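You operate a simulated robot arm through the tools that you are given. There is no shell and no other tool. Be economical: measure what you need, move in short steps, check, and stop when the job is done.

You are at the controls of a simulated robot arm. One attempt, no reset.

Task
Switch the bath off, dial back to 30, move the orange cup to the purple mat and close the lid.
Fine: switch OFF first; leave the other cups; leave the drain switch and the teal button. Set down upright: what you pick out.

The check looks at the end state, three seconds after you hand in, the way a careful person would. Anything else that was tipped, shoved, dropped, spilled or broken makes it a failure. A push-on lid holds only when it is set on centred and level and pressed home; a screw cap is set on level and turned clockwise until tight.

Robot
A 6-joint arm with a two-finger parallel gripper, fixed in place. Base frame: the origin is at the foot of the arm, x ahead of it, y to its left, z up; the work surface is at about z = 12. Readings come in mm, degrees, newtons and seconds.
With the tool pointing down near the work surface it reaches from about 160 to 400 mm from the base axis. Its first joint turns from -66.0 to 66.0 degrees. Payload 1.57 kg.
The TCP is the grasp point between the finger pads, 30 mm short of the fingertips. In the tool frame z runs along the fingers and y along their closing line. The gripper opens to 80 mm. The fingers are 17 mm wide and 12 mm thick; the gripper's body (40 by 82 mm) begins 80 mm behind the TCP.
Orientation is that of the tool frame in the base frame, as a unit quaternion [x, y, z, w]. With the fingers straight down and closing along the base's y, the tool's x points along the base's -x, its y along +y and its z along -z.

Tools
- The arm moves only by the tool move_arm. Its argument "plan" is a list of rows, each an object of numbers (a shift or turn left out is 0, a gripper value left out holds the last): "x", "y", "z": the shift along the base's x, y, z in mm; "wx", "wy", "wz": the turn, a rotation vector about the base's x, y, z in degrees. In form: [{"x": .., "y": .., "z": .., "wx": .., "wy": .., "wz": ..}, ...]. A call has 1 to 12 rows; each row shifts and turns the commanded pose from where the row before left it. "claw" is the opening in per cent of the stroke, from 0 (shut) to 100 (fully open), set as the call begins (left out, the last holds). Rows are played at 5 a second. More than 50 mm and 8.6 degrees between two rows, or a gripper value outside its range, and nothing of the call is played. Where a pose cannot be reached the arm comes as near as it can. A force on the tool above 70 N (or 10 N above the force at the start of the call, whichever is more), or a blocked arm, ends the call early, and 0.2 s more pass. Each finger travels about 153 mm/s and halts on what it meets, pressing with about 43 N; the grip force reading is that of the motor and also rises with nothing between the fingers. The clock runs only during rows and for 0.2 s after the last one: add rows that do not move to give the fingers time. It gives the time, the measured TCP pose, the force on the tool (base axes), the opening and the grip force at its end, in the units of the frame above (readings bear some noise), with the torque about the TCP (base axes, N m) and any sound that the robot's microphone picked up.
- Cameras (640 x 400 px; columns grow to the right, rows downward): "scene" is fixed at [38.1, -324.6, 413.3]; the picture's right is [0.89, -0.47, 0.00], its down [-0.30, -0.58, -0.76] and it looks along [0.35, 0.67, -0.65] (base axes); focal length 214 px, centre (320, 200). "wrist" rides on the gripper at [72, -7, -122] in the tool frame; the picture's right is [0.09, 1.00, 0.00], its down [-0.84, 0.08, -0.54] and it looks along [-0.54, 0.05, 0.84] (tool axes); focal length 238 px, centre (320, 200). There is no depth. A picture from a camera that has moved, and an enlarged one, comes with that camera's place and axes in the base frame and with its lens.
- capture(camera): a new picture of that camera. It takes no simulated time.
- enlarge(camera, box): a new picture of the part [left, top, right, bottom] of that camera's present view, enlarged. It takes no simulated time.
- finish_job(): hands the job in; it is judged then, once.

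Work in short steps. Places have to be worked out from the pictures, the camera data and where the tool is seen: move nearer, look again, correct. Check each grasp and each placing, and mend what went wrong. You have 120 turns and 68 pictures in all, those below and enlarged ones among them. Open the gripper and draw the arm clear of the work before you hand the job in, unless the task says otherwise; then end with one line.

The tools are called after ">>>" as a command line: name --argument value ..., lists and objects as JSON in quotes. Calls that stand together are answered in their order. move_arm: Moves the arm, as the interface text tells. Its arguments: {"type":"object","properties":{"plan":{"type":"array"},"claw":{"type":"number"}},"required":["plan"]} The other tools are called the same way: capture (camera) takes a picture; enlarge (camera, box) takes an enlarged picture of a part of a camera's view; finish_job () hands the job in.

At the start:

```text
t: 0.0
tcp_pos: [228.3, 15.8, 287.5]
orientation: [0.0, 1.0, 0.0, -0.001]
force: [0.9, 0.3, -0.6]
ft_torque: [-0.01, 0.01, 0.0]
gripper_width: 80.1
grip_force: 0.0
```

scene: 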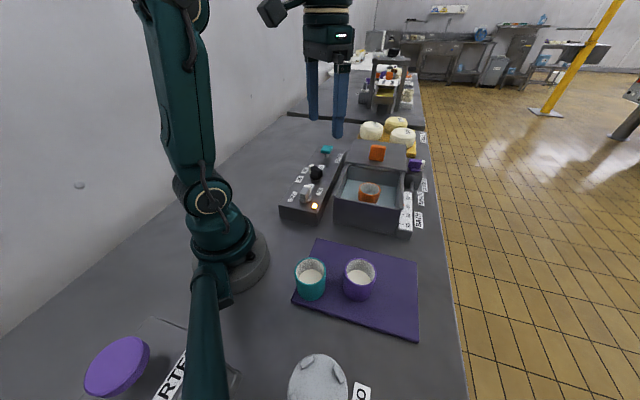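
wrist: 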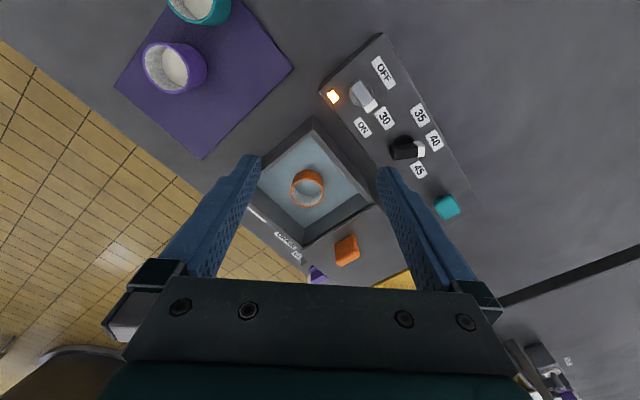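

The pictures show the panel with a switch (OFF/ON), a dial (30/35/40/45), a bath holding the orange cup, and a lid with an orange knob. I'll enlarge both views for detail.

>>> enlarge --camera "wrist" --box '[220, 20, 480, 290]'

>>> enlarge --camera "scene" --box '[270, 110, 450, 250]'

```text
1.48 times, centred on (350, 155) of wrist
camera zoom: at [156.8, 9.9, 409.4], right [-0.09, 1.0, 0.0], down [0.84, 0.08, 0.54], along [0.54, 0.05, -0.84], focal length 353 px, centre (276, 267)
```

zoom: 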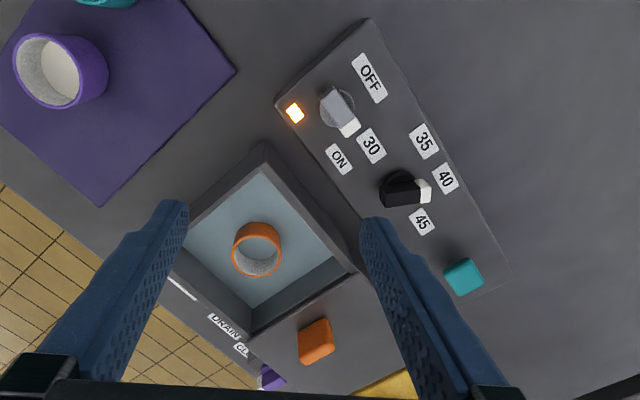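

```text
2.86 times, centred on (360, 180) of scene
camera zoom: at [38.1, -324.6, 413.3], right [0.89, -0.47, 0.0], down [-0.3, -0.58, -0.76], along [0.35, 0.67, -0.65], focal length 613 px, centre (206, 257)
```

zoom: 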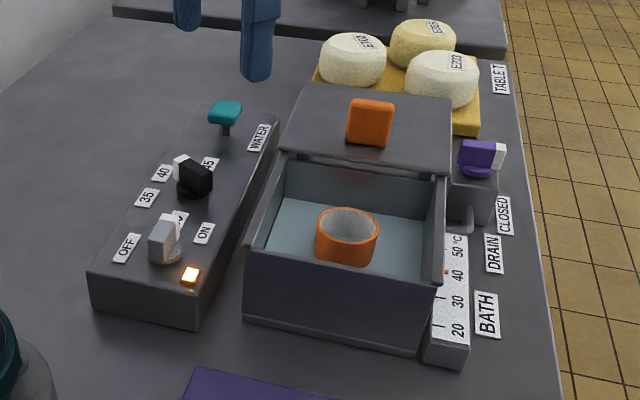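

Estimated positions: switch near (204,72), dial near (278,156), cup near (352,5), lid knob near (437,82,120). I'll move over the switch for a closer look.

>>> move_arm --plan '[{"x": -12, "y": 28, "z": -30}, {"x": -12, "y": 28, "z": -30}, {"z": -30}, {"z": -20}]' --claw 50

>>> capture --camera "wrist"

>>> enlarge --camera "scene" --box '[275, 140, 365, 230]'

```text
t: 1.0
tcp_pos: [203.8, 72.2, 176.9]
orientation: [0.0, 1.0, 0.0, 0.0]
force: [0.4, 0.6, -0.4]
ft_torque: [-0.01, 0.03, -0.01]
gripper_width: 40.1
grip_force: 0.1
```

```text
63 pictures are left
camera wrist: at [132.5, 66.1, 299.0], right [-0.09, 1.0, 0.0], down [0.84, 0.08, 0.54], along [0.54, 0.05, -0.84], focal length 238 px, centre (320, 200)
```

wrist: 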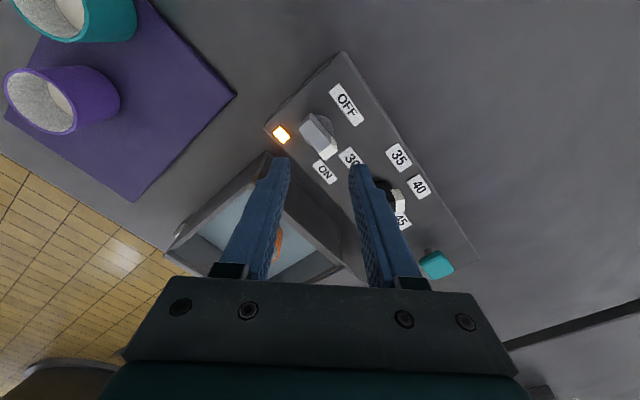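

```text
4.44 times, centred on (320, 185) of scene
camera zoom: at [38.1, -324.6, 413.3], right [0.89, -0.47, 0.0], down [-0.3, -0.58, -0.76], along [0.35, 0.67, -0.65], focal length 953 px, centre (320, 267)
```

zoom: 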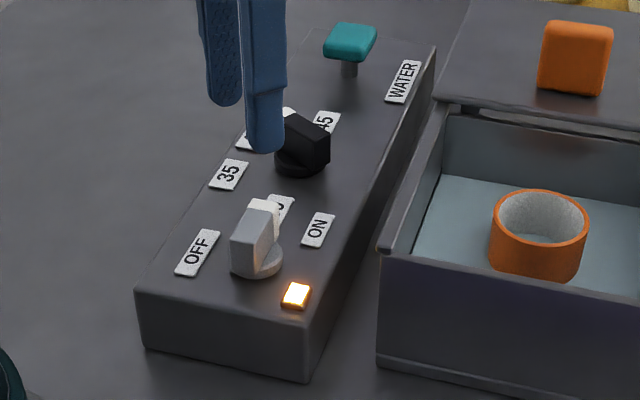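

>>> enlarge --camera "wrist" --box '[250, 50, 450, 175]'

```text
3.20 times, centred on (350, 112) of wrist
camera zoom: at [132.5, 66.1, 299.0], right [-0.09, 1.0, 0.0], down [0.84, 0.08, 0.54], along [0.54, 0.05, -0.84], focal length 763 px, centre (224, 480)
```

zoom: 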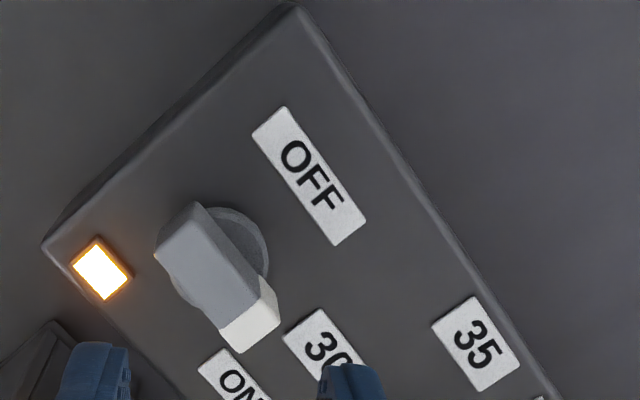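

The switch is a rotary bar knob at about (204,71), pointing along the panel axis (~48°). ON is there and OFF is 90° counter-clockwise. I'll turn the tool to straddle the bar and look again.

>>> move_arm --plan '[{"wz": 8}, {"wz": 8}, {"wz": 8}, {"wz": 8}, {"wz": 8}, {"wz": 8}, {"z": -30, "y": -1.5}, {"z": -17}, {}]'

>>> capture --camera "wrist"

>>> enlarge --camera "scene" --box '[275, 140, 365, 230]'

```text
t: 3.0
tcp_pos: [204.9, 70.6, 128.9]
orientation: [-0.407, 0.914, 0.0, 0.0]
force: [-0.4, 0.0, -0.4]
ft_torque: [-0.02, -0.01, 0.01]
gripper_width: 39.9
grip_force: 0.0
```

```text
60 pictures are left
camera wrist: at [161.3, 13.4, 252.4], right [-0.8, 0.6, 0.0], down [0.5, 0.67, 0.54], along [0.32, 0.43, -0.84], focal length 238 px, centre (320, 200)
```

wrist: 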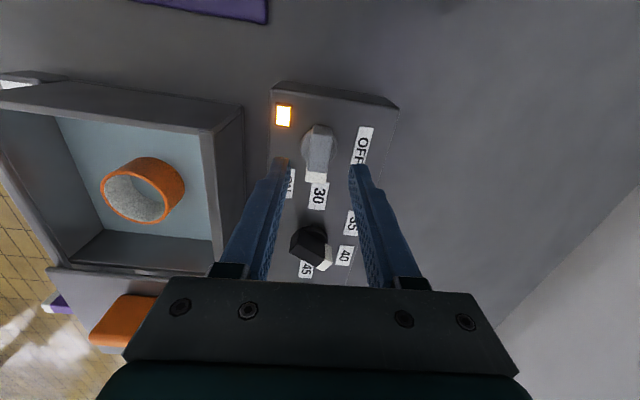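

```text
4.44 times, centred on (320, 185) of scene
camera zoom: at [38.1, -324.6, 413.3], right [0.89, -0.47, 0.0], down [-0.3, -0.58, -0.76], along [0.35, 0.67, -0.65], focal length 953 px, centre (320, 267)
```

zoom: 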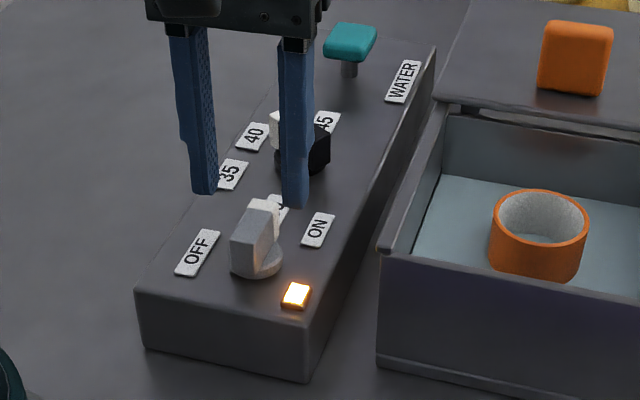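

The bar lies in line with the fingers and nearly centred. I'll descend to z≈90 and close on it.

>>> move_arm --plan '[{"x": -0.3, "y": -1, "z": -20}, {"z": -19}, {}]'

>>> move_arm --plan '[{}, {}]' --claw 0

>>> enlarge --camera "scene" --box '[275, 140, 365, 230]'

```text
t: 3.8
tcp_pos: [205.3, 69.7, 89.7]
orientation: [-0.407, 0.913, 0.0, 0.0]
force: [-1.1, 0.6, 1.2]
ft_torque: [-0.01, -0.04, 0.0]
gripper_width: 40.0
grip_force: 0.2
```

```text
t: 4.4
tcp_pos: [203.9, 69.3, 90.7]
orientation: [-0.406, 0.914, 0.0, 0.0]
force: [0.9, 0.9, -10.5]
ft_torque: [0.14, -0.17, 0.0]
gripper_width: 30.6
grip_force: 39.2
```

```text
4.44 times, centred on (320, 185) of scene
camera zoom: at [38.2, -324.6, 413.3], right [0.89, -0.47, 0.0], down [-0.3, -0.58, -0.76], along [0.35, 0.67, -0.65], focal length 953 px, centre (320, 267)
```

zoom: 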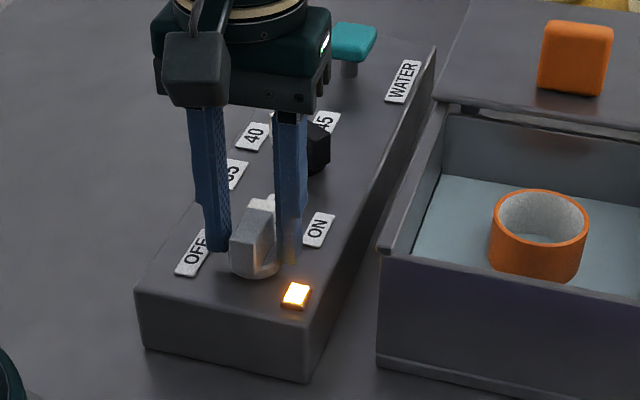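

The opening of 30.6 mm suggests the tips met the round base rather than the bar. I'll open, rise 8 mm and close again.

>>> move_arm --plan '[{}, {"z": 4}, {"z": 4}]' --claw 50

>>> move_arm --plan '[{}, {}]' --claw 0

```text
t: 5.2
tcp_pos: [204.5, 70.0, 99.6]
orientation: [-0.407, 0.914, -0.001, 0.001]
force: [0.5, 0.0, -0.2]
ft_torque: [0.0, 0.02, -0.02]
gripper_width: 40.0
grip_force: 0.1
```

```text
t: 5.8
tcp_pos: [202.8, 69.6, 99.1]
orientation: [-0.407, 0.913, -0.001, 0.0]
force: [-4.3, 2.8, 9.2]
ft_torque: [-0.03, 0.09, 0.02]
gripper_width: 15.7
grip_force: 30.9
```

Bar gripped (15.7 mm). I'll turn counter-clockwise toward OFF.

>>> move_arm --plan '[{"wz": 8}, {"wz": 8}, {"wz": 8}, {"wz": 8}, {"wz": 8}, {"wz": 5}]'

>>> enlarge --camera "scene" --box '[275, 140, 365, 230]'

```text
t: 7.2
tcp_pos: [205.5, 69.2, 97.9]
orientation: [0.727, -0.686, 0.002, 0.0]
force: [11.6, -20.1, 4.9]
ft_torque: [0.23, -0.11, -0.01]
gripper_width: 15.9
grip_force: 31.7
```

```text
4.44 times, centred on (320, 185) of scene
camera zoom: at [38.1, -324.6, 413.3], right [0.89, -0.47, 0.0], down [-0.3, -0.58, -0.76], along [0.35, 0.67, -0.65], focal length 953 px, centre (320, 267)
```

zoom: 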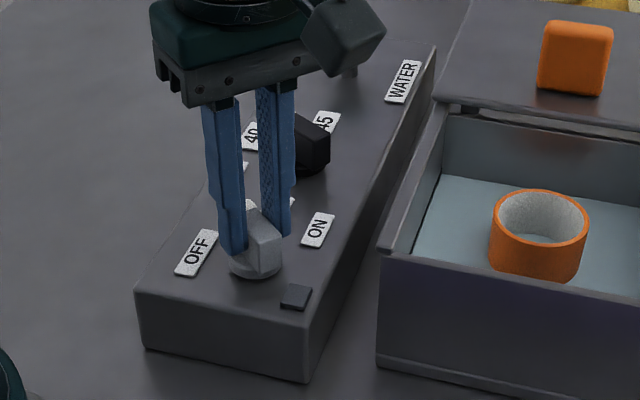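

The lamp has gone out at 45°. There is ~23 N of side load, so I'll ease slightly that way and carry on turning towards OFF.

>>> move_arm --plan '[{"wz": 8, "x": 0.5, "y": -0.8}, {"wz": 8, "x": 0.5, "y": -0.7}, {"wz": 8}, {"wz": 8}, {"wz": 8}, {"wz": 4}]'

>>> enlarge --camera "scene" --box '[275, 140, 365, 230]'

```text
t: 8.6
tcp_pos: [206.8, 69.5, 99.7]
orientation: [0.93, -0.367, 0.001, -0.002]
force: [14.5, 18.2, -17.3]
ft_torque: [0.23, 0.17, -0.7]
gripper_width: 16.0
grip_force: 31.0
```

```text
4.44 times, centred on (320, 185) of scene
camera zoom: at [38.2, -324.6, 413.3], right [0.89, -0.47, 0.0], down [-0.3, -0.58, -0.76], along [0.35, 0.67, -0.65], focal length 953 px, centre (320, 267)
```

zoom: 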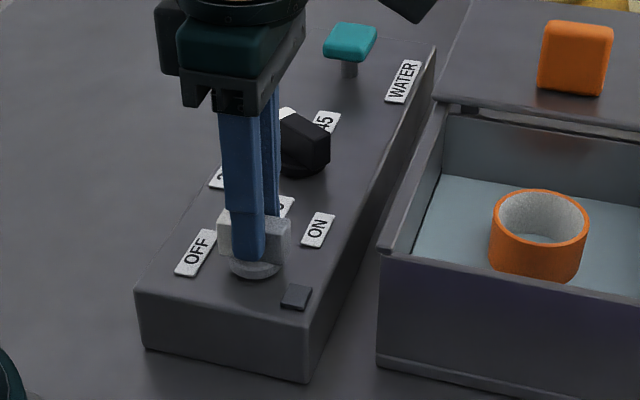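

The bar now points at OFF with the torque showing the stop. I'll release and rise straight up, then check.

>>> move_arm --plan '[{}, {}, {"z": 20}, {"z": 40}, {"z": 40}, {"wz": -8}]' --claw 50

>>> enlarge --camera "scene" --box '[275, 140, 365, 230]'

```text
t: 10.0
tcp_pos: [206.3, 67.0, 198.8]
orientation: [0.903, -0.43, -0.001, 0.0]
force: [-0.7, 0.6, 0.7]
ft_torque: [0.01, 0.01, -0.03]
gripper_width: 40.0
grip_force: 0.1
```

```text
4.44 times, centred on (320, 185) of scene
camera zoom: at [38.1, -324.6, 413.3], right [0.89, -0.47, 0.0], down [-0.3, -0.58, -0.76], along [0.35, 0.67, -0.65], focal length 953 px, centre (320, 267)
```

zoom: 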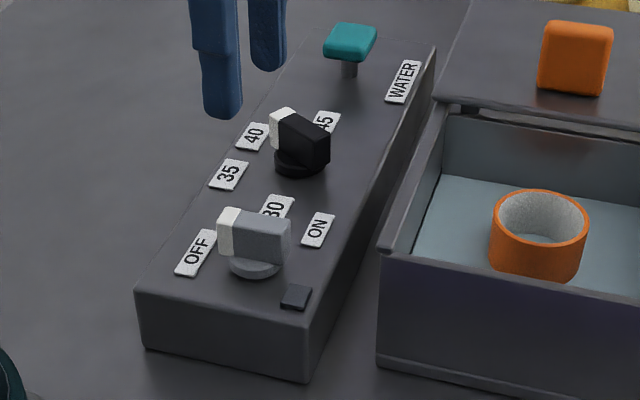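

Switch is at OFF and the lamp is out. Next I'll move over the dial (~(276,155)) while turning the tool to fit its bar (pointer ~105°).

>>> move_arm --plan '[{"wz": -8.5, "x": 6, "y": 8}, {"wz": -8.5, "x": 6, "y": 8}, {"wz": -8.5, "x": 6, "y": 8}, {"wz": -8.5, "x": 6, "y": 8}, {"wz": -8.5, "x": 6, "y": 8}, {"wz": -8.5, "x": 6, "y": 8}, {"wz": -8.5, "x": 6, "y": 8}, {"wz": -8.5, "x": 6, "y": 8}, {"wz": -8.5, "x": 6, "y": 8}, {"wz": -8.5, "x": 6, "y": 8}, {"wz": -8.5, "x": 6, "y": 8}, {"wz": -8.5, "x": 4}]'

>>> move_arm --plan '[{"wz": -8.5}, {"wz": -8.5}, {"wz": -8.5}, {"wz": -8.5}, {"wz": -8.5}, {"wz": -8.5}, {"wz": -8.5}, {"wz": -8.5}, {"wz": -8.5}, {"wz": -8.5}, {"wz": -8.5}, {"wz": -8.5}]'

>>> capture --camera "wrist"

```text
t: 12.6
tcp_pos: [275.8, 156.0, 200.3]
orientation: [-0.232, 0.973, -0.001, 0.0]
force: [-0.1, 0.8, -1.1]
ft_torque: [0.0, -0.02, -0.03]
gripper_width: 39.9
grip_force: 0.1
```

```text
t: 15.2
tcp_pos: [275.9, 155.7, 199.1]
orientation: [0.61, 0.792, 0.0, 0.0]
force: [-0.2, -0.2, 0.4]
ft_torque: [0.04, -0.01, 0.02]
gripper_width: 40.1
grip_force: 0.0
```

```text
54 pictures are left
camera wrist: at [250.7, 224.4, 321.5], right [0.94, 0.34, 0.0], down [0.29, -0.79, 0.54], along [0.19, -0.51, -0.84], focal length 238 px, centre (320, 200)
```

wrist: 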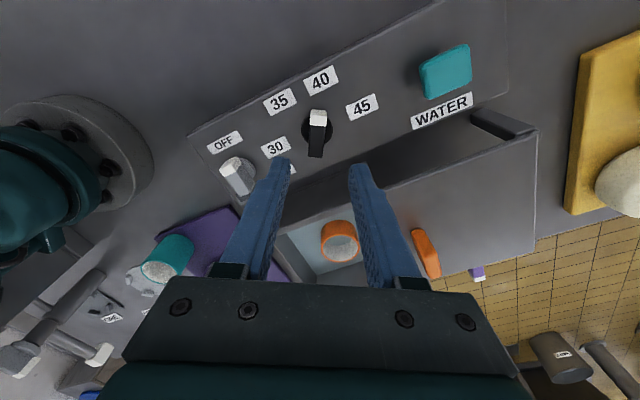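

The dial bar is at ~105°, centre roughly (274,149). I'll move nearer and re-measure.

>>> move_arm --plan '[{"x": -2, "y": -6, "z": -40}, {"z": -30}, {}]'

>>> enlarge --camera "wrist" --box '[240, 60, 400, 160]'

>>> enlarge --camera "scene" --box '[275, 140, 365, 230]'

```text
t: 16.0
tcp_pos: [273.2, 150.3, 128.5]
orientation: [0.609, 0.793, 0.0, 0.0]
force: [1.6, 0.2, -0.5]
ft_torque: [0.0, 0.0, 0.02]
gripper_width: 40.1
grip_force: 0.1
```

```text
4.00 times, centred on (320, 110) of wrist
camera zoom: at [248.2, 219.0, 251.3], right [0.94, 0.35, 0.0], down [0.29, -0.79, 0.54], along [0.19, -0.51, -0.84], focal length 953 px, centre (320, 560)
```

zoom: 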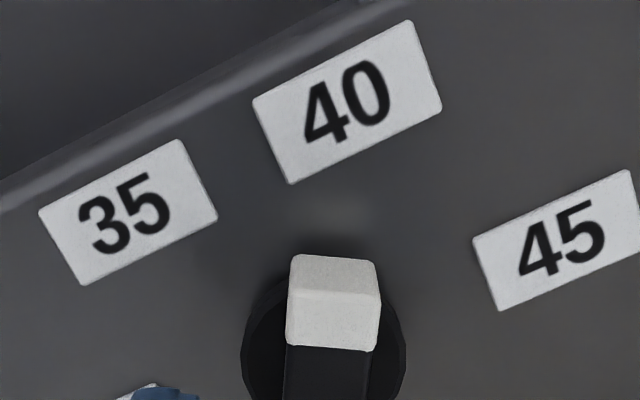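

```text
4.44 times, centred on (320, 185) of scene
camera zoom: at [38.1, -324.6, 413.3], right [0.89, -0.47, 0.0], down [-0.3, -0.58, -0.76], along [0.35, 0.67, -0.65], focal length 953 px, centre (320, 267)
```

zoom: 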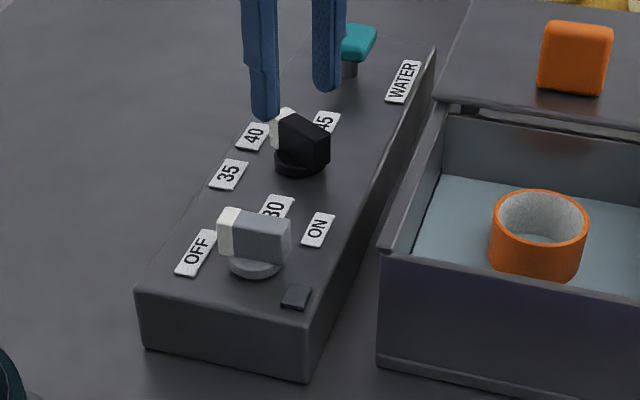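

The dial axis comes out at (274.7,150.4) with the pointer at 105°. I'll descend to z≈99 and grip.

>>> move_arm --plan '[{"x": 1.3, "z": -15}, {"z": -14.5}, {}]'

>>> move_arm --plan '[{}, {}]' --claw 0

```text
t: 16.8
tcp_pos: [274.6, 150.5, 98.7]
orientation: [0.609, 0.793, 0.0, 0.0]
force: [-0.1, 0.4, -0.1]
ft_torque: [-0.01, -0.03, 0.0]
gripper_width: 40.2
grip_force: 0.0
```

```text
t: 17.4
tcp_pos: [273.4, 151.2, 99.8]
orientation: [0.609, 0.793, -0.001, 0.0]
force: [-3.5, 0.3, 0.6]
ft_torque: [0.11, 0.04, 0.01]
gripper_width: 15.9
grip_force: 31.4
```

Bar gripped at 15.9 mm. I'll turn counter-clockwise in stages, watching the forces.

>>> move_arm --plan '[{"wz": 8, "x": -0.5}, {"wz": 8, "x": -0.4}, {"wz": 8}, {"wz": 8}, {"wz": 8}, {"wz": 8}, {"wz": 8}, {"wz": 4}]'

>>> enlarge --camera "scene" --box '[275, 140, 365, 230]'

```text
t: 19.2
tcp_pos: [273.2, 148.4, 99.0]
orientation: [0.131, 0.991, 0.0, -0.001]
force: [-0.3, 2.1, -15.5]
ft_torque: [-0.1, -0.17, -0.02]
gripper_width: 15.8
grip_force: 31.3
```

```text
4.44 times, centred on (320, 185) of scene
camera zoom: at [38.2, -324.6, 413.3], right [0.89, -0.47, 0.0], down [-0.3, -0.58, -0.76], along [0.35, 0.67, -0.65], focal length 953 px, centre (320, 267)
```

zoom: 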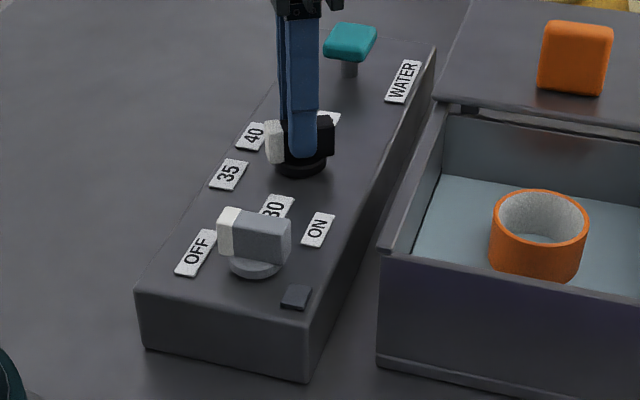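

Pointer is at 165° (35). Another 60° to reach 30.

>>> move_arm --plan '[{"wz": 8}, {"wz": 8}, {"wz": 8}, {"wz": 8}, {"wz": 8}, {"wz": 8}, {"wz": 8}, {"wz": 4}]'

>>> enlarge --camera "scene" --box '[275, 140, 365, 230]'

```text
t: 21.0
tcp_pos: [274.4, 148.7, 98.2]
orientation: [-0.383, 0.924, -0.001, -0.001]
force: [1.1, -23.1, -12.1]
ft_torque: [0.02, -0.41, -0.13]
gripper_width: 15.8
grip_force: 31.8
```

```text
4.44 times, centred on (320, 185) of scene
camera zoom: at [38.2, -324.6, 413.3], right [0.89, -0.47, 0.0], down [-0.3, -0.58, -0.76], along [0.35, 0.67, -0.65], focal length 953 px, centre (320, 267)
```

zoom: 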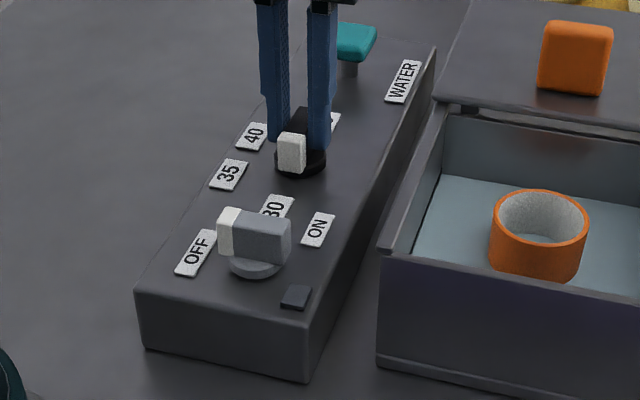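

Pointer is now at ~225°. I'll release, rise and check from above.

>>> move_arm --plan '[{}, {}, {"z": 20}, {"z": 30}, {"z": 30}, {"x": -10, "y": -10}, {}]' --claw 50

>>> enlarge --camera "wrist" --box '[220, 50, 420, 175]'

```text
t: 22.6
tcp_pos: [263.1, 140.9, 179.3]
orientation: [-0.382, 0.924, 0.0, 0.0]
force: [-0.3, 0.9, 0.3]
ft_torque: [-0.01, -0.01, -0.01]
gripper_width: 40.0
grip_force: 0.1
```

```text
3.20 times, centred on (320, 112) of wrist
camera zoom: at [217.1, 84.3, 302.1], right [-0.77, 0.64, 0.0], down [0.54, 0.65, 0.54], along [0.35, 0.42, -0.84], focal length 763 px, centre (320, 480)
```

zoom: 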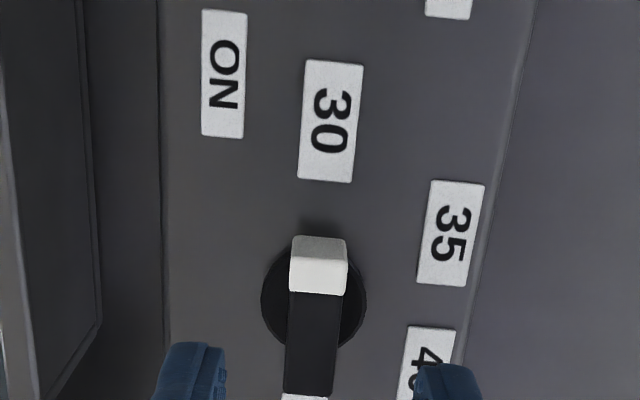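

The dial reads 30. Now I'll go above the cup in the bath for a close look.

>>> move_arm --plan '[{"z": 35}, {"x": 30, "y": -35}, {"x": 30, "y": -35}, {"x": 20, "y": -40}, {"x": 9, "y": -26}, {}]' --claw 80

>>> capture --camera "wrist"

>>> enlarge --camera "scene" --box '[325, 130, 435, 245]'

```text
t: 24.0
tcp_pos: [352.6, 3.5, 212.5]
orientation: [-0.383, 0.924, 0.001, -0.001]
force: [0.6, 0.6, 0.9]
ft_torque: [-0.01, 0.02, -0.02]
gripper_width: 64.2
grip_force: 0.1
```

```text
48 pictures are left
camera wrist: at [306.0, -51.9, 335.8], right [-0.77, 0.64, 0.0], down [0.54, 0.65, 0.54], along [0.35, 0.42, -0.84], focal length 238 px, centre (320, 200)
```

wrist: 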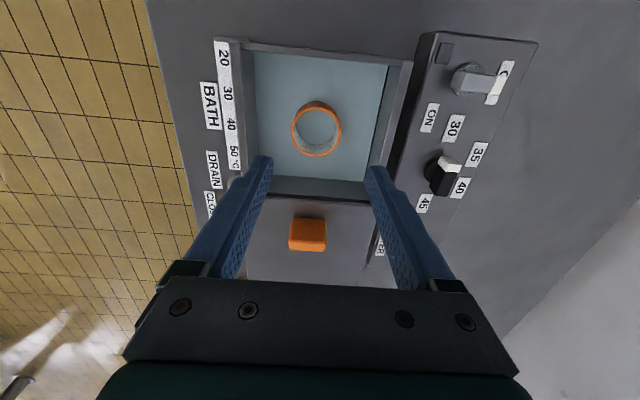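

```text
3.48 times, centred on (380, 188) of scene
camera zoom: at [38.1, -324.6, 413.3], right [0.89, -0.47, 0.0], down [-0.3, -0.58, -0.76], along [0.35, 0.67, -0.65], focal length 746 px, centre (111, 244)
```

zoom: 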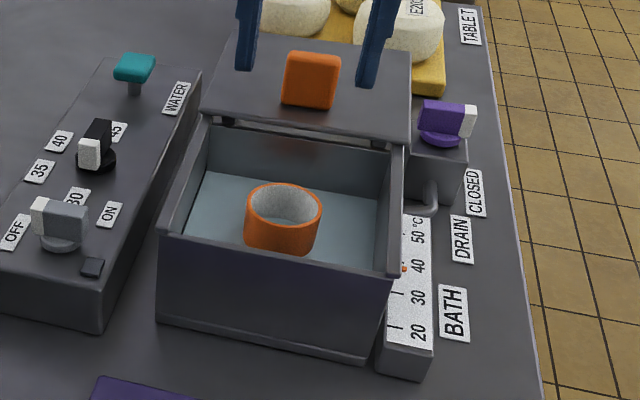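

Cup rim centre is about (358.5,5.7) at z≈75, with ~55 mm outer diameter. I'll open fully, lower partway and re-check the centring.

>>> move_arm --plan '[{"x": 6, "y": 2, "z": -30}, {"z": -40}, {"z": -17}, {}]' --claw 100

>>> capture --camera "wrist"

>>> enlarge --camera "scene" --box '[325, 130, 435, 245]'

```text
t: 25.0
tcp_pos: [358.7, 4.6, 126.9]
orientation: [-0.383, 0.924, 0.001, -0.001]
force: [0.0, 0.5, -0.1]
ft_torque: [0.02, 0.02, 0.02]
gripper_width: 80.0
grip_force: 0.0
```

```text
46 pictures are left
camera wrist: at [312.7, -49.9, 250.1], right [-0.77, 0.64, 0.0], down [0.54, 0.65, 0.54], along [0.35, 0.42, -0.84], focal length 238 px, centre (320, 200)
```

wrist: 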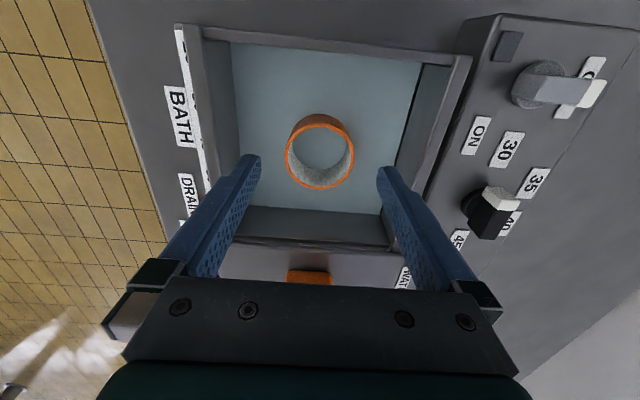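

```text
3.48 times, centred on (380, 188) of scene
camera zoom: at [38.1, -324.6, 413.3], right [0.89, -0.47, 0.0], down [-0.3, -0.58, -0.76], along [0.35, 0.67, -0.65], focal length 746 px, centre (111, 244)
```

zoom: 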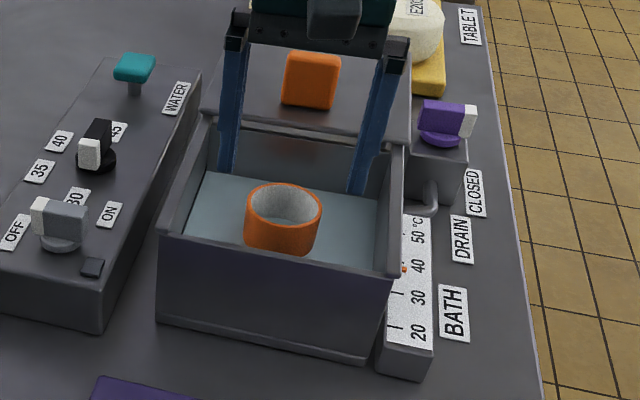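

Laterally centred; I'll shift ~2 mm forward and descend to z≈62, then grip.

>>> move_arm --plan '[{"x": 1.7, "y": 2, "z": -25}, {"z": -20}, {"z": -10}, {"z": -8}, {}]'

>>> enlarge --camera "wrist" --box '[200, 80, 440, 230]'

>>> enlarge --camera "scene" --box '[325, 130, 435, 245]'

```text
t: 26.2
tcp_pos: [359.4, 8.1, 64.8]
orientation: [-0.383, 0.924, 0.0, 0.0]
force: [0.4, -0.1, 0.5]
ft_torque: [0.01, -0.02, -0.01]
gripper_width: 79.8
grip_force: 0.0
```

```text
2.67 times, centred on (320, 155) of wrist
camera zoom: at [314.1, -46.8, 186.8], right [-0.77, 0.64, 0.0], down [0.54, 0.65, 0.54], along [0.35, 0.42, -0.84], focal length 636 px, centre (320, 320)
```

zoom: 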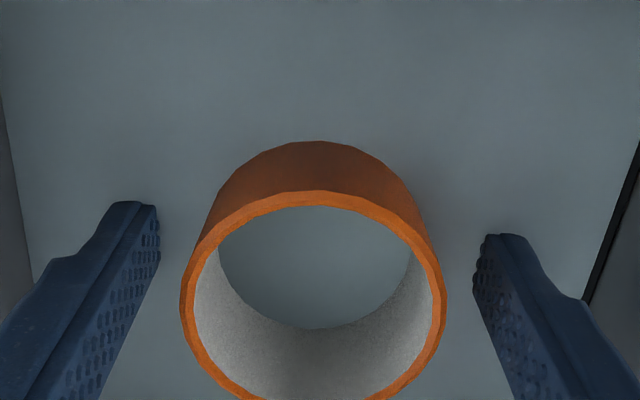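

```text
3.48 times, centred on (380, 188) of scene
camera zoom: at [38.1, -324.6, 413.3], right [0.89, -0.47, 0.0], down [-0.3, -0.58, -0.76], along [0.35, 0.67, -0.65], focal length 746 px, centre (111, 244)
```

zoom: 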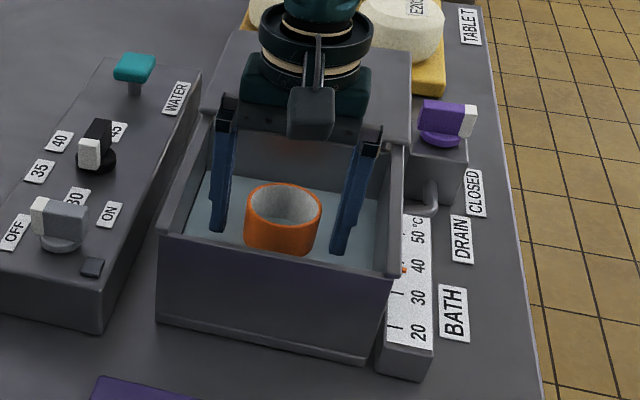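

Cup sits ~2 mm to the side of the tool centre; I'll correct that and close.

>>> move_arm --plan '[{"x": 0.6, "y": -2.6, "z": -3}, {}]'

>>> move_arm --plan '[{}, {}]' --claw 40

>>> enlarge --camera "scene" --box '[325, 130, 435, 245]'

```text
t: 26.8
tcp_pos: [361.2, 5.7, 60.6]
orientation: [-0.382, 0.924, 0.0, 0.0]
force: [0.0, 0.0, 0.8]
ft_torque: [0.01, -0.01, 0.0]
gripper_width: 80.1
grip_force: 0.0
```

```text
t: 27.4
tcp_pos: [361.1, 5.8, 62.3]
orientation: [-0.382, 0.924, 0.0, 0.0]
force: [0.1, 0.3, 0.2]
ft_torque: [0.0, -0.03, 0.01]
gripper_width: 54.6
grip_force: 42.9
```

```text
3.48 times, centred on (380, 188) of scene
camera zoom: at [38.1, -324.6, 413.3], right [0.89, -0.47, 0.0], down [-0.3, -0.58, -0.76], along [0.35, 0.67, -0.65], focal length 746 px, centre (111, 244)
```

zoom: 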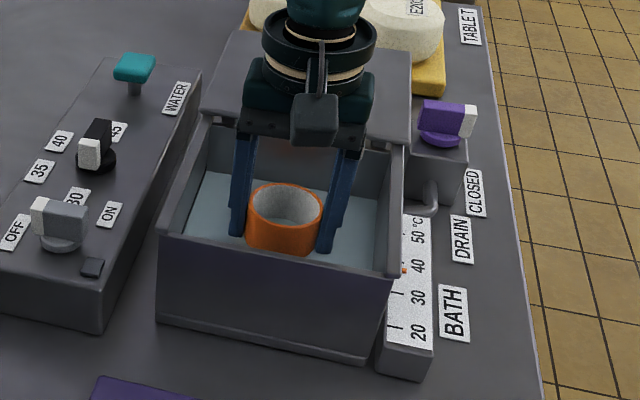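

Grip at 54.6 mm holds. I'll lift straight up smoothly.

>>> move_arm --plan '[{"z": 5}, {"z": 8}, {"z": 10}, {"z": 12}, {"z": 15}, {"z": 15}, {"z": 15}, {"z": 15}, {"z": 10}, {"z": 5}, {}]'

>>> capture --camera "scene"

>>> capture --camera "wrist"

```text
t: 29.8
tcp_pos: [360.3, 6.8, 170.7]
orientation: [-0.382, 0.924, 0.0, 0.001]
force: [0.7, -0.8, -0.8]
ft_torque: [0.01, 0.0, -0.04]
gripper_width: 54.9
grip_force: 42.9
```

```text
41 pictures are left
```

scene: 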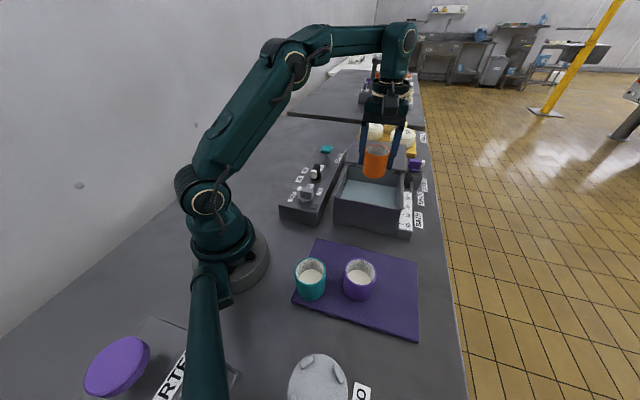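

```text
40 pictures are left
camera wrist: at [315.0, -49.8, 293.7], right [-0.77, 0.64, 0.0], down [0.54, 0.65, 0.54], along [0.35, 0.42, -0.84], focal length 238 px, centre (320, 200)
```

wrist: 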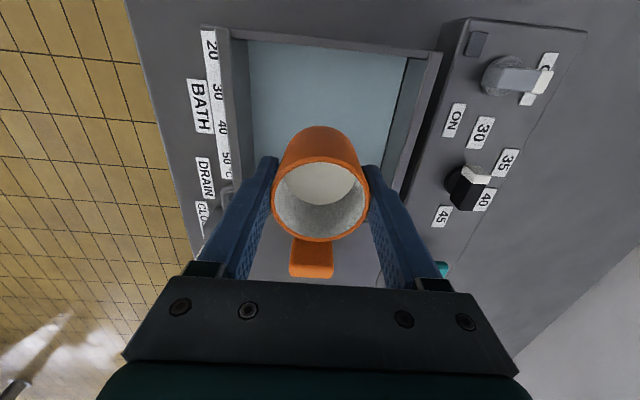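

The cup is held upright with contents inside. A free spot on the mat is about (276,-191), clear of the purple cup at ~(200,-178). I'll carry it there smoothly, turning the fingers to close along y.

>>> move_arm --plan '[{"x": -3, "y": -8, "wz": -2}, {"x": -7, "y": -17, "wz": -4}, {"x": -8, "y": -19, "wz": -4}, {"x": -8, "y": -19, "wz": -4}, {"x": -8, "y": -19, "wz": -4}, {"x": -8, "y": -19, "wz": -4}, {"x": -8, "y": -19, "wz": -4}, {"x": -8, "y": -19, "wz": -4}, {"x": -8, "y": -19, "wz": -4}, {"x": -8, "y": -19, "wz": -4}, {"x": -7, "y": -14, "wz": -4}, {"x": -3, "y": -7, "wz": -3}]'

>>> capture --camera "wrist"

>>> capture --camera "scene"

```text
t: 32.4
tcp_pos: [276.7, -192.6, 171.9]
orientation: [0.0, 1.0, 0.0, 0.0]
force: [-0.4, 0.0, -0.5]
ft_torque: [0.0, 0.01, 0.02]
gripper_width: 55.0
grip_force: 42.8
```

```text
39 pictures are left
camera wrist: at [205.2, -198.5, 293.9], right [-0.09, 1.0, 0.0], down [0.84, 0.08, 0.54], along [0.54, 0.05, -0.84], focal length 238 px, centre (320, 200)
```

wrist: 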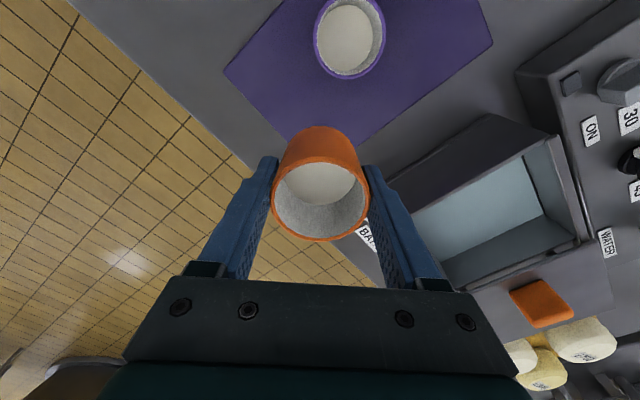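

```text
38 pictures are left
```

scene: 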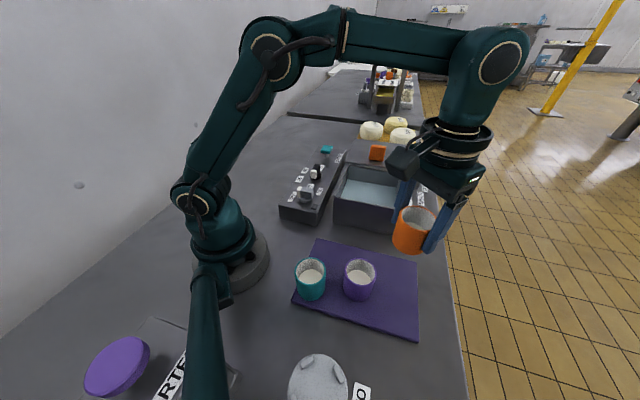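

The mat's far corner works out at about (337,-181), so I'll shift 4 mm inward and lower to z≈80, then look.

>>> move_arm --plan '[{"x": -4, "y": 1, "z": -10}, {"z": -20}, {"z": -20}, {"z": -20}, {"z": -15}, {"z": -7}, {}]'

>>> enlarge --camera "scene" --box '[280, 190, 460, 350]'

```text
t: 34.0
tcp_pos: [274.0, -191.7, 79.9]
orientation: [0.0, 1.0, 0.0, 0.0]
force: [0.2, -0.3, -1.7]
ft_torque: [0.02, -0.02, -0.01]
gripper_width: 54.7
grip_force: 43.1
```

```text
2.50 times, centred on (370, 270) of scene
camera zoom: at [38.2, -324.6, 413.3], right [0.89, -0.47, 0.0], down [-0.3, -0.58, -0.76], along [0.35, 0.67, -0.65], focal length 536 px, centre (195, 25)
```

zoom: 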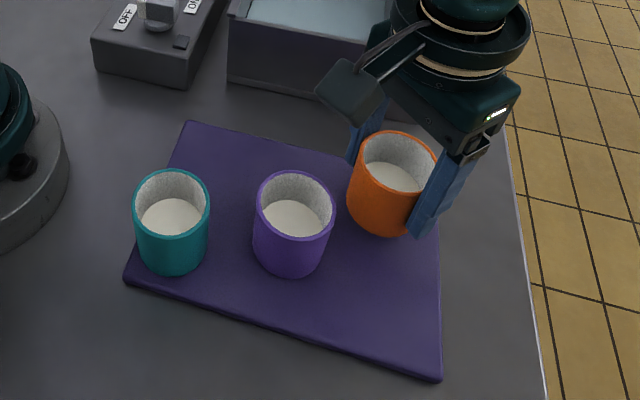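

Clear of the other cups and inside the mat. I'll lower in small steps and watch the vertical force.

>>> move_arm --plan '[{"z": -3}, {"z": -3}, {"z": -2}, {}]'

>>> move_arm --plan '[{"z": -2}, {"z": -2}, {}]'

>>> move_arm --plan '[{"z": -1.5}, {"z": -1.5}, {}]'

```text
t: 35.0
tcp_pos: [272.9, -190.7, 69.9]
orientation: [0.001, 1.0, 0.0, -0.001]
force: [-0.5, -0.1, -1.0]
ft_torque: [-0.03, 0.01, -0.01]
gripper_width: 54.9
grip_force: 43.2
```

```text
t: 35.8
tcp_pos: [273.2, -191.1, 69.0]
orientation: [0.0, 1.0, 0.0, 0.0]
force: [0.2, -0.3, -1.1]
ft_torque: [0.01, 0.01, 0.01]
gripper_width: 54.7
grip_force: 43.6
```

```text
t: 36.6
tcp_pos: [274.4, -192.6, 63.9]
orientation: [-0.001, 1.0, 0.0, -0.001]
force: [-0.7, -0.8, -0.3]
ft_torque: [-0.04, 0.02, -0.01]
gripper_width: 55.0
grip_force: 43.8
```

>>> enlarge --camera "scene" --box '[340, 220, 440, 310]'

```text
4.44 times, centred on (390, 265) of scene
camera zoom: at [38.2, -324.6, 413.3], right [0.89, -0.47, 0.0], down [-0.3, -0.58, -0.76], along [0.35, 0.67, -0.65], focal length 953 px, centre (9, -89)
```

zoom: 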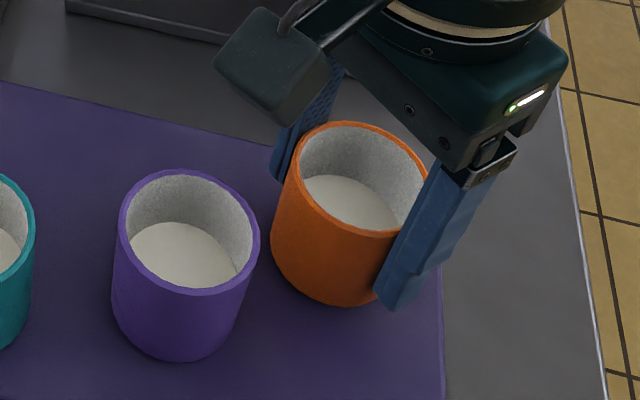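

No contact yet (no force rise). I'll continue down in fine steps.

>>> move_arm --plan '[{"z": -1}, {"z": -1}, {}]'

>>> move_arm --plan '[{"z": -1}, {"z": -1}, {}]'

```text
t: 37.4
tcp_pos: [274.0, -190.8, 62.1]
orientation: [0.0, 1.0, 0.0, 0.0]
force: [-0.3, -0.7, 0.2]
ft_torque: [0.0, 0.05, -0.03]
gripper_width: 54.7
grip_force: 42.7
```

```text
t: 38.2
tcp_pos: [273.9, -191.9, 60.4]
orientation: [0.0, 1.0, -0.001, 0.001]
force: [-2.8, 3.2, 20.0]
ft_torque: [0.09, 0.17, -0.01]
gripper_width: 54.4
grip_force: 43.5
```

Contact: 20 N upward. I'll ease off 0.8 mm and open the fingers, with care, then rise.

>>> move_arm --plan '[{"z": 0.8}, {}]'

>>> move_arm --plan '[{}, {}, {}]' --claw 92

>>> enlarge --camera "scene" --box '[340, 220, 440, 310]'

```text
t: 38.8
tcp_pos: [273.2, -192.1, 61.6]
orientation: [0.001, 1.0, 0.0, -0.001]
force: [0.8, -0.9, 5.3]
ft_torque: [-0.12, -0.08, 0.02]
gripper_width: 54.8
grip_force: 43.4
```

```text
t: 39.6
tcp_pos: [273.6, -191.6, 61.6]
orientation: [0.0, 1.0, 0.001, -0.001]
force: [0.4, -0.9, 0.0]
ft_torque: [0.0, 0.03, -0.02]
gripper_width: 73.3
grip_force: 0.0
```

```text
4.44 times, centred on (390, 265) of scene
camera zoom: at [38.1, -324.6, 413.3], right [0.89, -0.47, 0.0], down [-0.3, -0.58, -0.76], along [0.35, 0.67, -0.65], focal length 953 px, centre (9, -89)
```

zoom: 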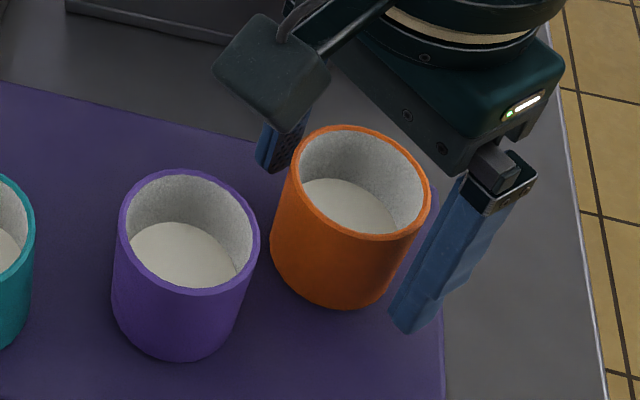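

The cup stands freely on the mat. I'll rise straight up and then look at the lid from a higher position.

>>> move_arm --plan '[{"z": 10}, {"z": 25}, {"z": 40}, {"z": 40}, {"z": 40}, {"y": 40, "x": 10}, {"y": 45, "x": 10}, {"y": 45, "x": 10}, {"y": 45, "x": 10}, {"y": 20}, {}]'

>>> capture --camera "scene"

>>> capture --camera "wrist"

```text
t: 42.0
tcp_pos: [313.4, 4.6, 217.0]
orientation: [0.0, 1.0, 0.0, 0.0]
force: [-0.3, 0.0, 0.1]
ft_torque: [0.0, 0.03, 0.04]
gripper_width: 73.7
grip_force: 0.0
```

```text
34 pictures are left
```

scene: 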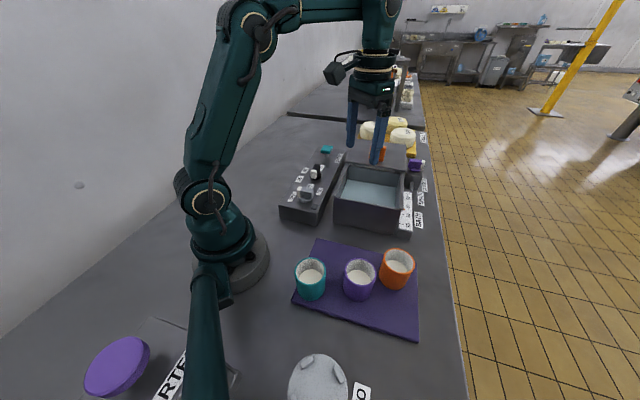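

```text
33 pictures are left
camera wrist: at [241.3, -2.2, 338.3], right [-0.09, 1.0, 0.0], down [0.84, 0.08, 0.54], along [0.54, 0.05, -0.84], focal length 238 px, centre (320, 200)
```

wrist: 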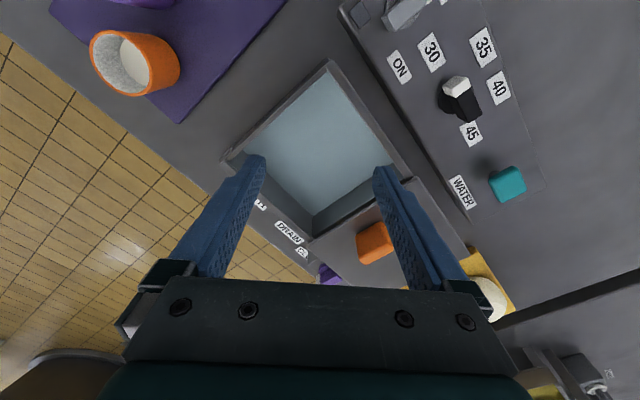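

The orange cup is standing well on the mat. The lid looks like a sliding plate (front edge ~(358,117)–(472,5), z≈95) with its knob near its front edge. I'll turn the tool to the bath axis and inspect it.

>>> move_arm --plan '[{"wz": 8}, {"wz": 8}, {"wz": 8}, {"wz": 8}, {"wz": 8}, {"wz": 5}, {"x": 20, "y": -5}, {"x": 10, "y": 0}, {}]' --claw 100

>>> capture --camera "wrist"

>>> enlarge --camera "scene" --box '[325, 120, 435, 200]'

```text
t: 44.0
tcp_pos: [344.0, -1.9, 216.5]
orientation: [-0.383, 0.924, -0.001, 0.0]
force: [-1.3, 0.3, 0.5]
ft_torque: [-0.04, 0.0, -0.03]
gripper_width: 79.9
grip_force: 0.1
```

```text
32 pictures are left
camera wrist: at [297.2, -56.9, 338.9], right [-0.77, 0.64, 0.0], down [0.54, 0.65, 0.54], along [0.35, 0.42, -0.84], focal length 238 px, centre (320, 200)
```

wrist: 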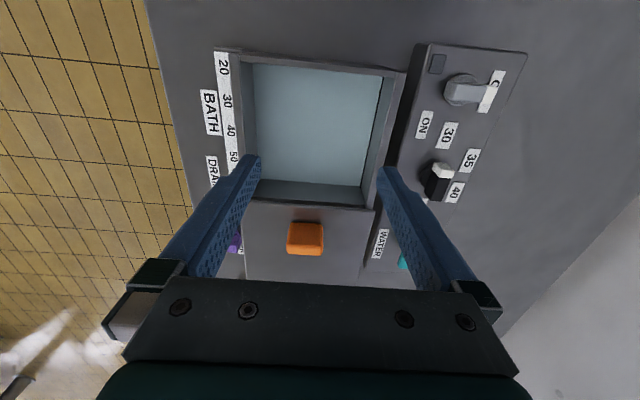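

```text
5.00 times, centred on (380, 160) of scene
camera zoom: at [38.2, -324.6, 413.3], right [0.89, -0.47, 0.0], down [-0.3, -0.58, -0.76], along [0.35, 0.67, -0.65], focal length 1072 px, centre (20, 400)
```

zoom: 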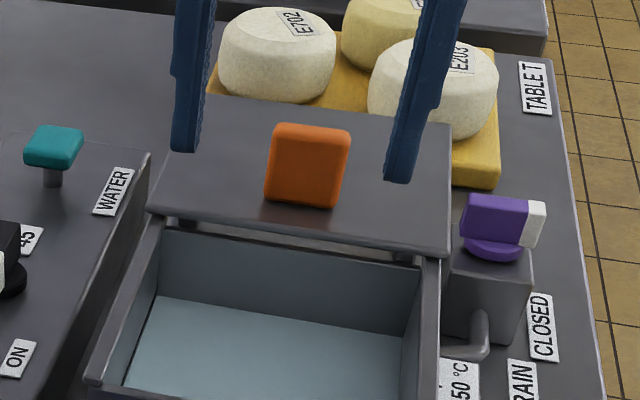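

>>> enlarge --camera "wrist" --box '[230, 180, 390, 280]'

```text
4.00 times, centred on (310, 230) of wrist
camera zoom: at [297.2, -56.9, 338.9], right [-0.77, 0.64, 0.0], down [0.54, 0.65, 0.54], along [0.35, 0.42, -0.84], focal length 953 px, centre (360, 80)
```

zoom: 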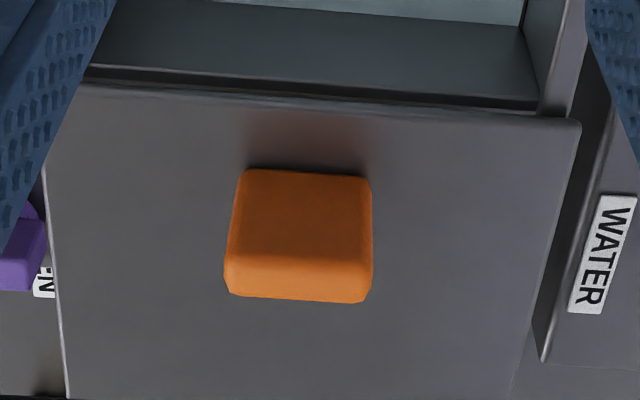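

The knob is a block about 41 mm wide, 15 mm thick, z 97–139, centred near (438.5,85). I'll tilt the tool 30° outward along the bath axis for reach and move above it.

>>> move_arm --plan '[{"wx": 5.3, "wy": -5.3}, {"wx": 5.3, "wy": -5.3}, {"wx": 5.3, "wy": -5.3}, {"wx": 5.3, "wy": -5.3}, {"x": 25, "y": 22}, {"x": 25, "y": 22}, {"x": 25, "y": 22}, {"x": 19, "y": 20}, {}]'

>>> capture --camera "wrist"

>>> enlarge --camera "scene" --box '[325, 120, 435, 200]'

```text
t: 46.0
tcp_pos: [436.7, 85.1, 216.1]
orientation: [-0.37, 0.892, 0.098, 0.239]
force: [0.6, -0.2, 1.0]
ft_torque: [0.0, 0.0, 0.01]
gripper_width: 80.3
grip_force: 0.0
```

```text
29 pictures are left
camera wrist: at [354.0, -6.9, 286.4], right [-0.76, 0.65, -0.05], down [0.27, 0.38, 0.89], along [0.59, 0.66, -0.46], focal length 238 px, centre (320, 200)
```

wrist: 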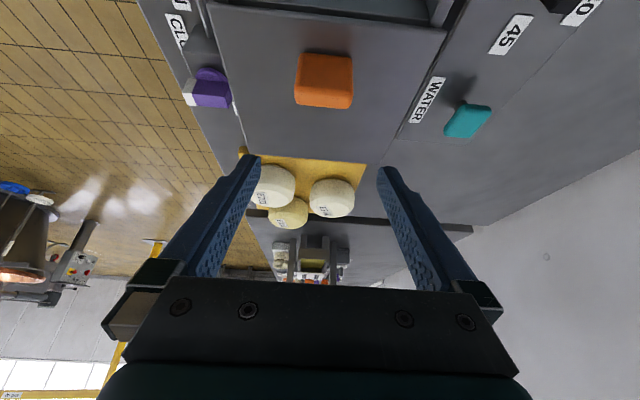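

```text
5.00 times, centred on (380, 160) of scene
camera zoom: at [38.2, -324.6, 413.3], right [0.89, -0.47, 0.0], down [-0.3, -0.58, -0.76], along [0.35, 0.67, -0.65], focal length 1072 px, centre (20, 400)
```

zoom: 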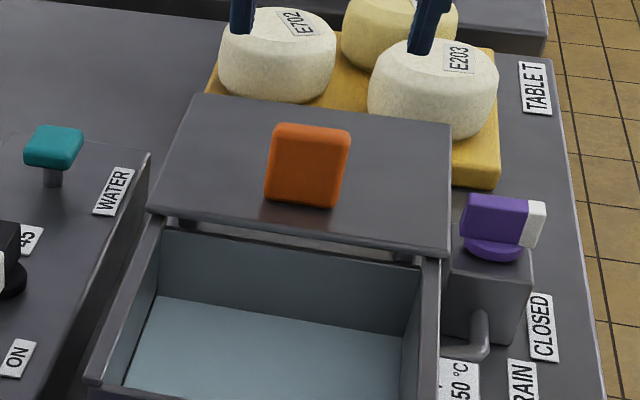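

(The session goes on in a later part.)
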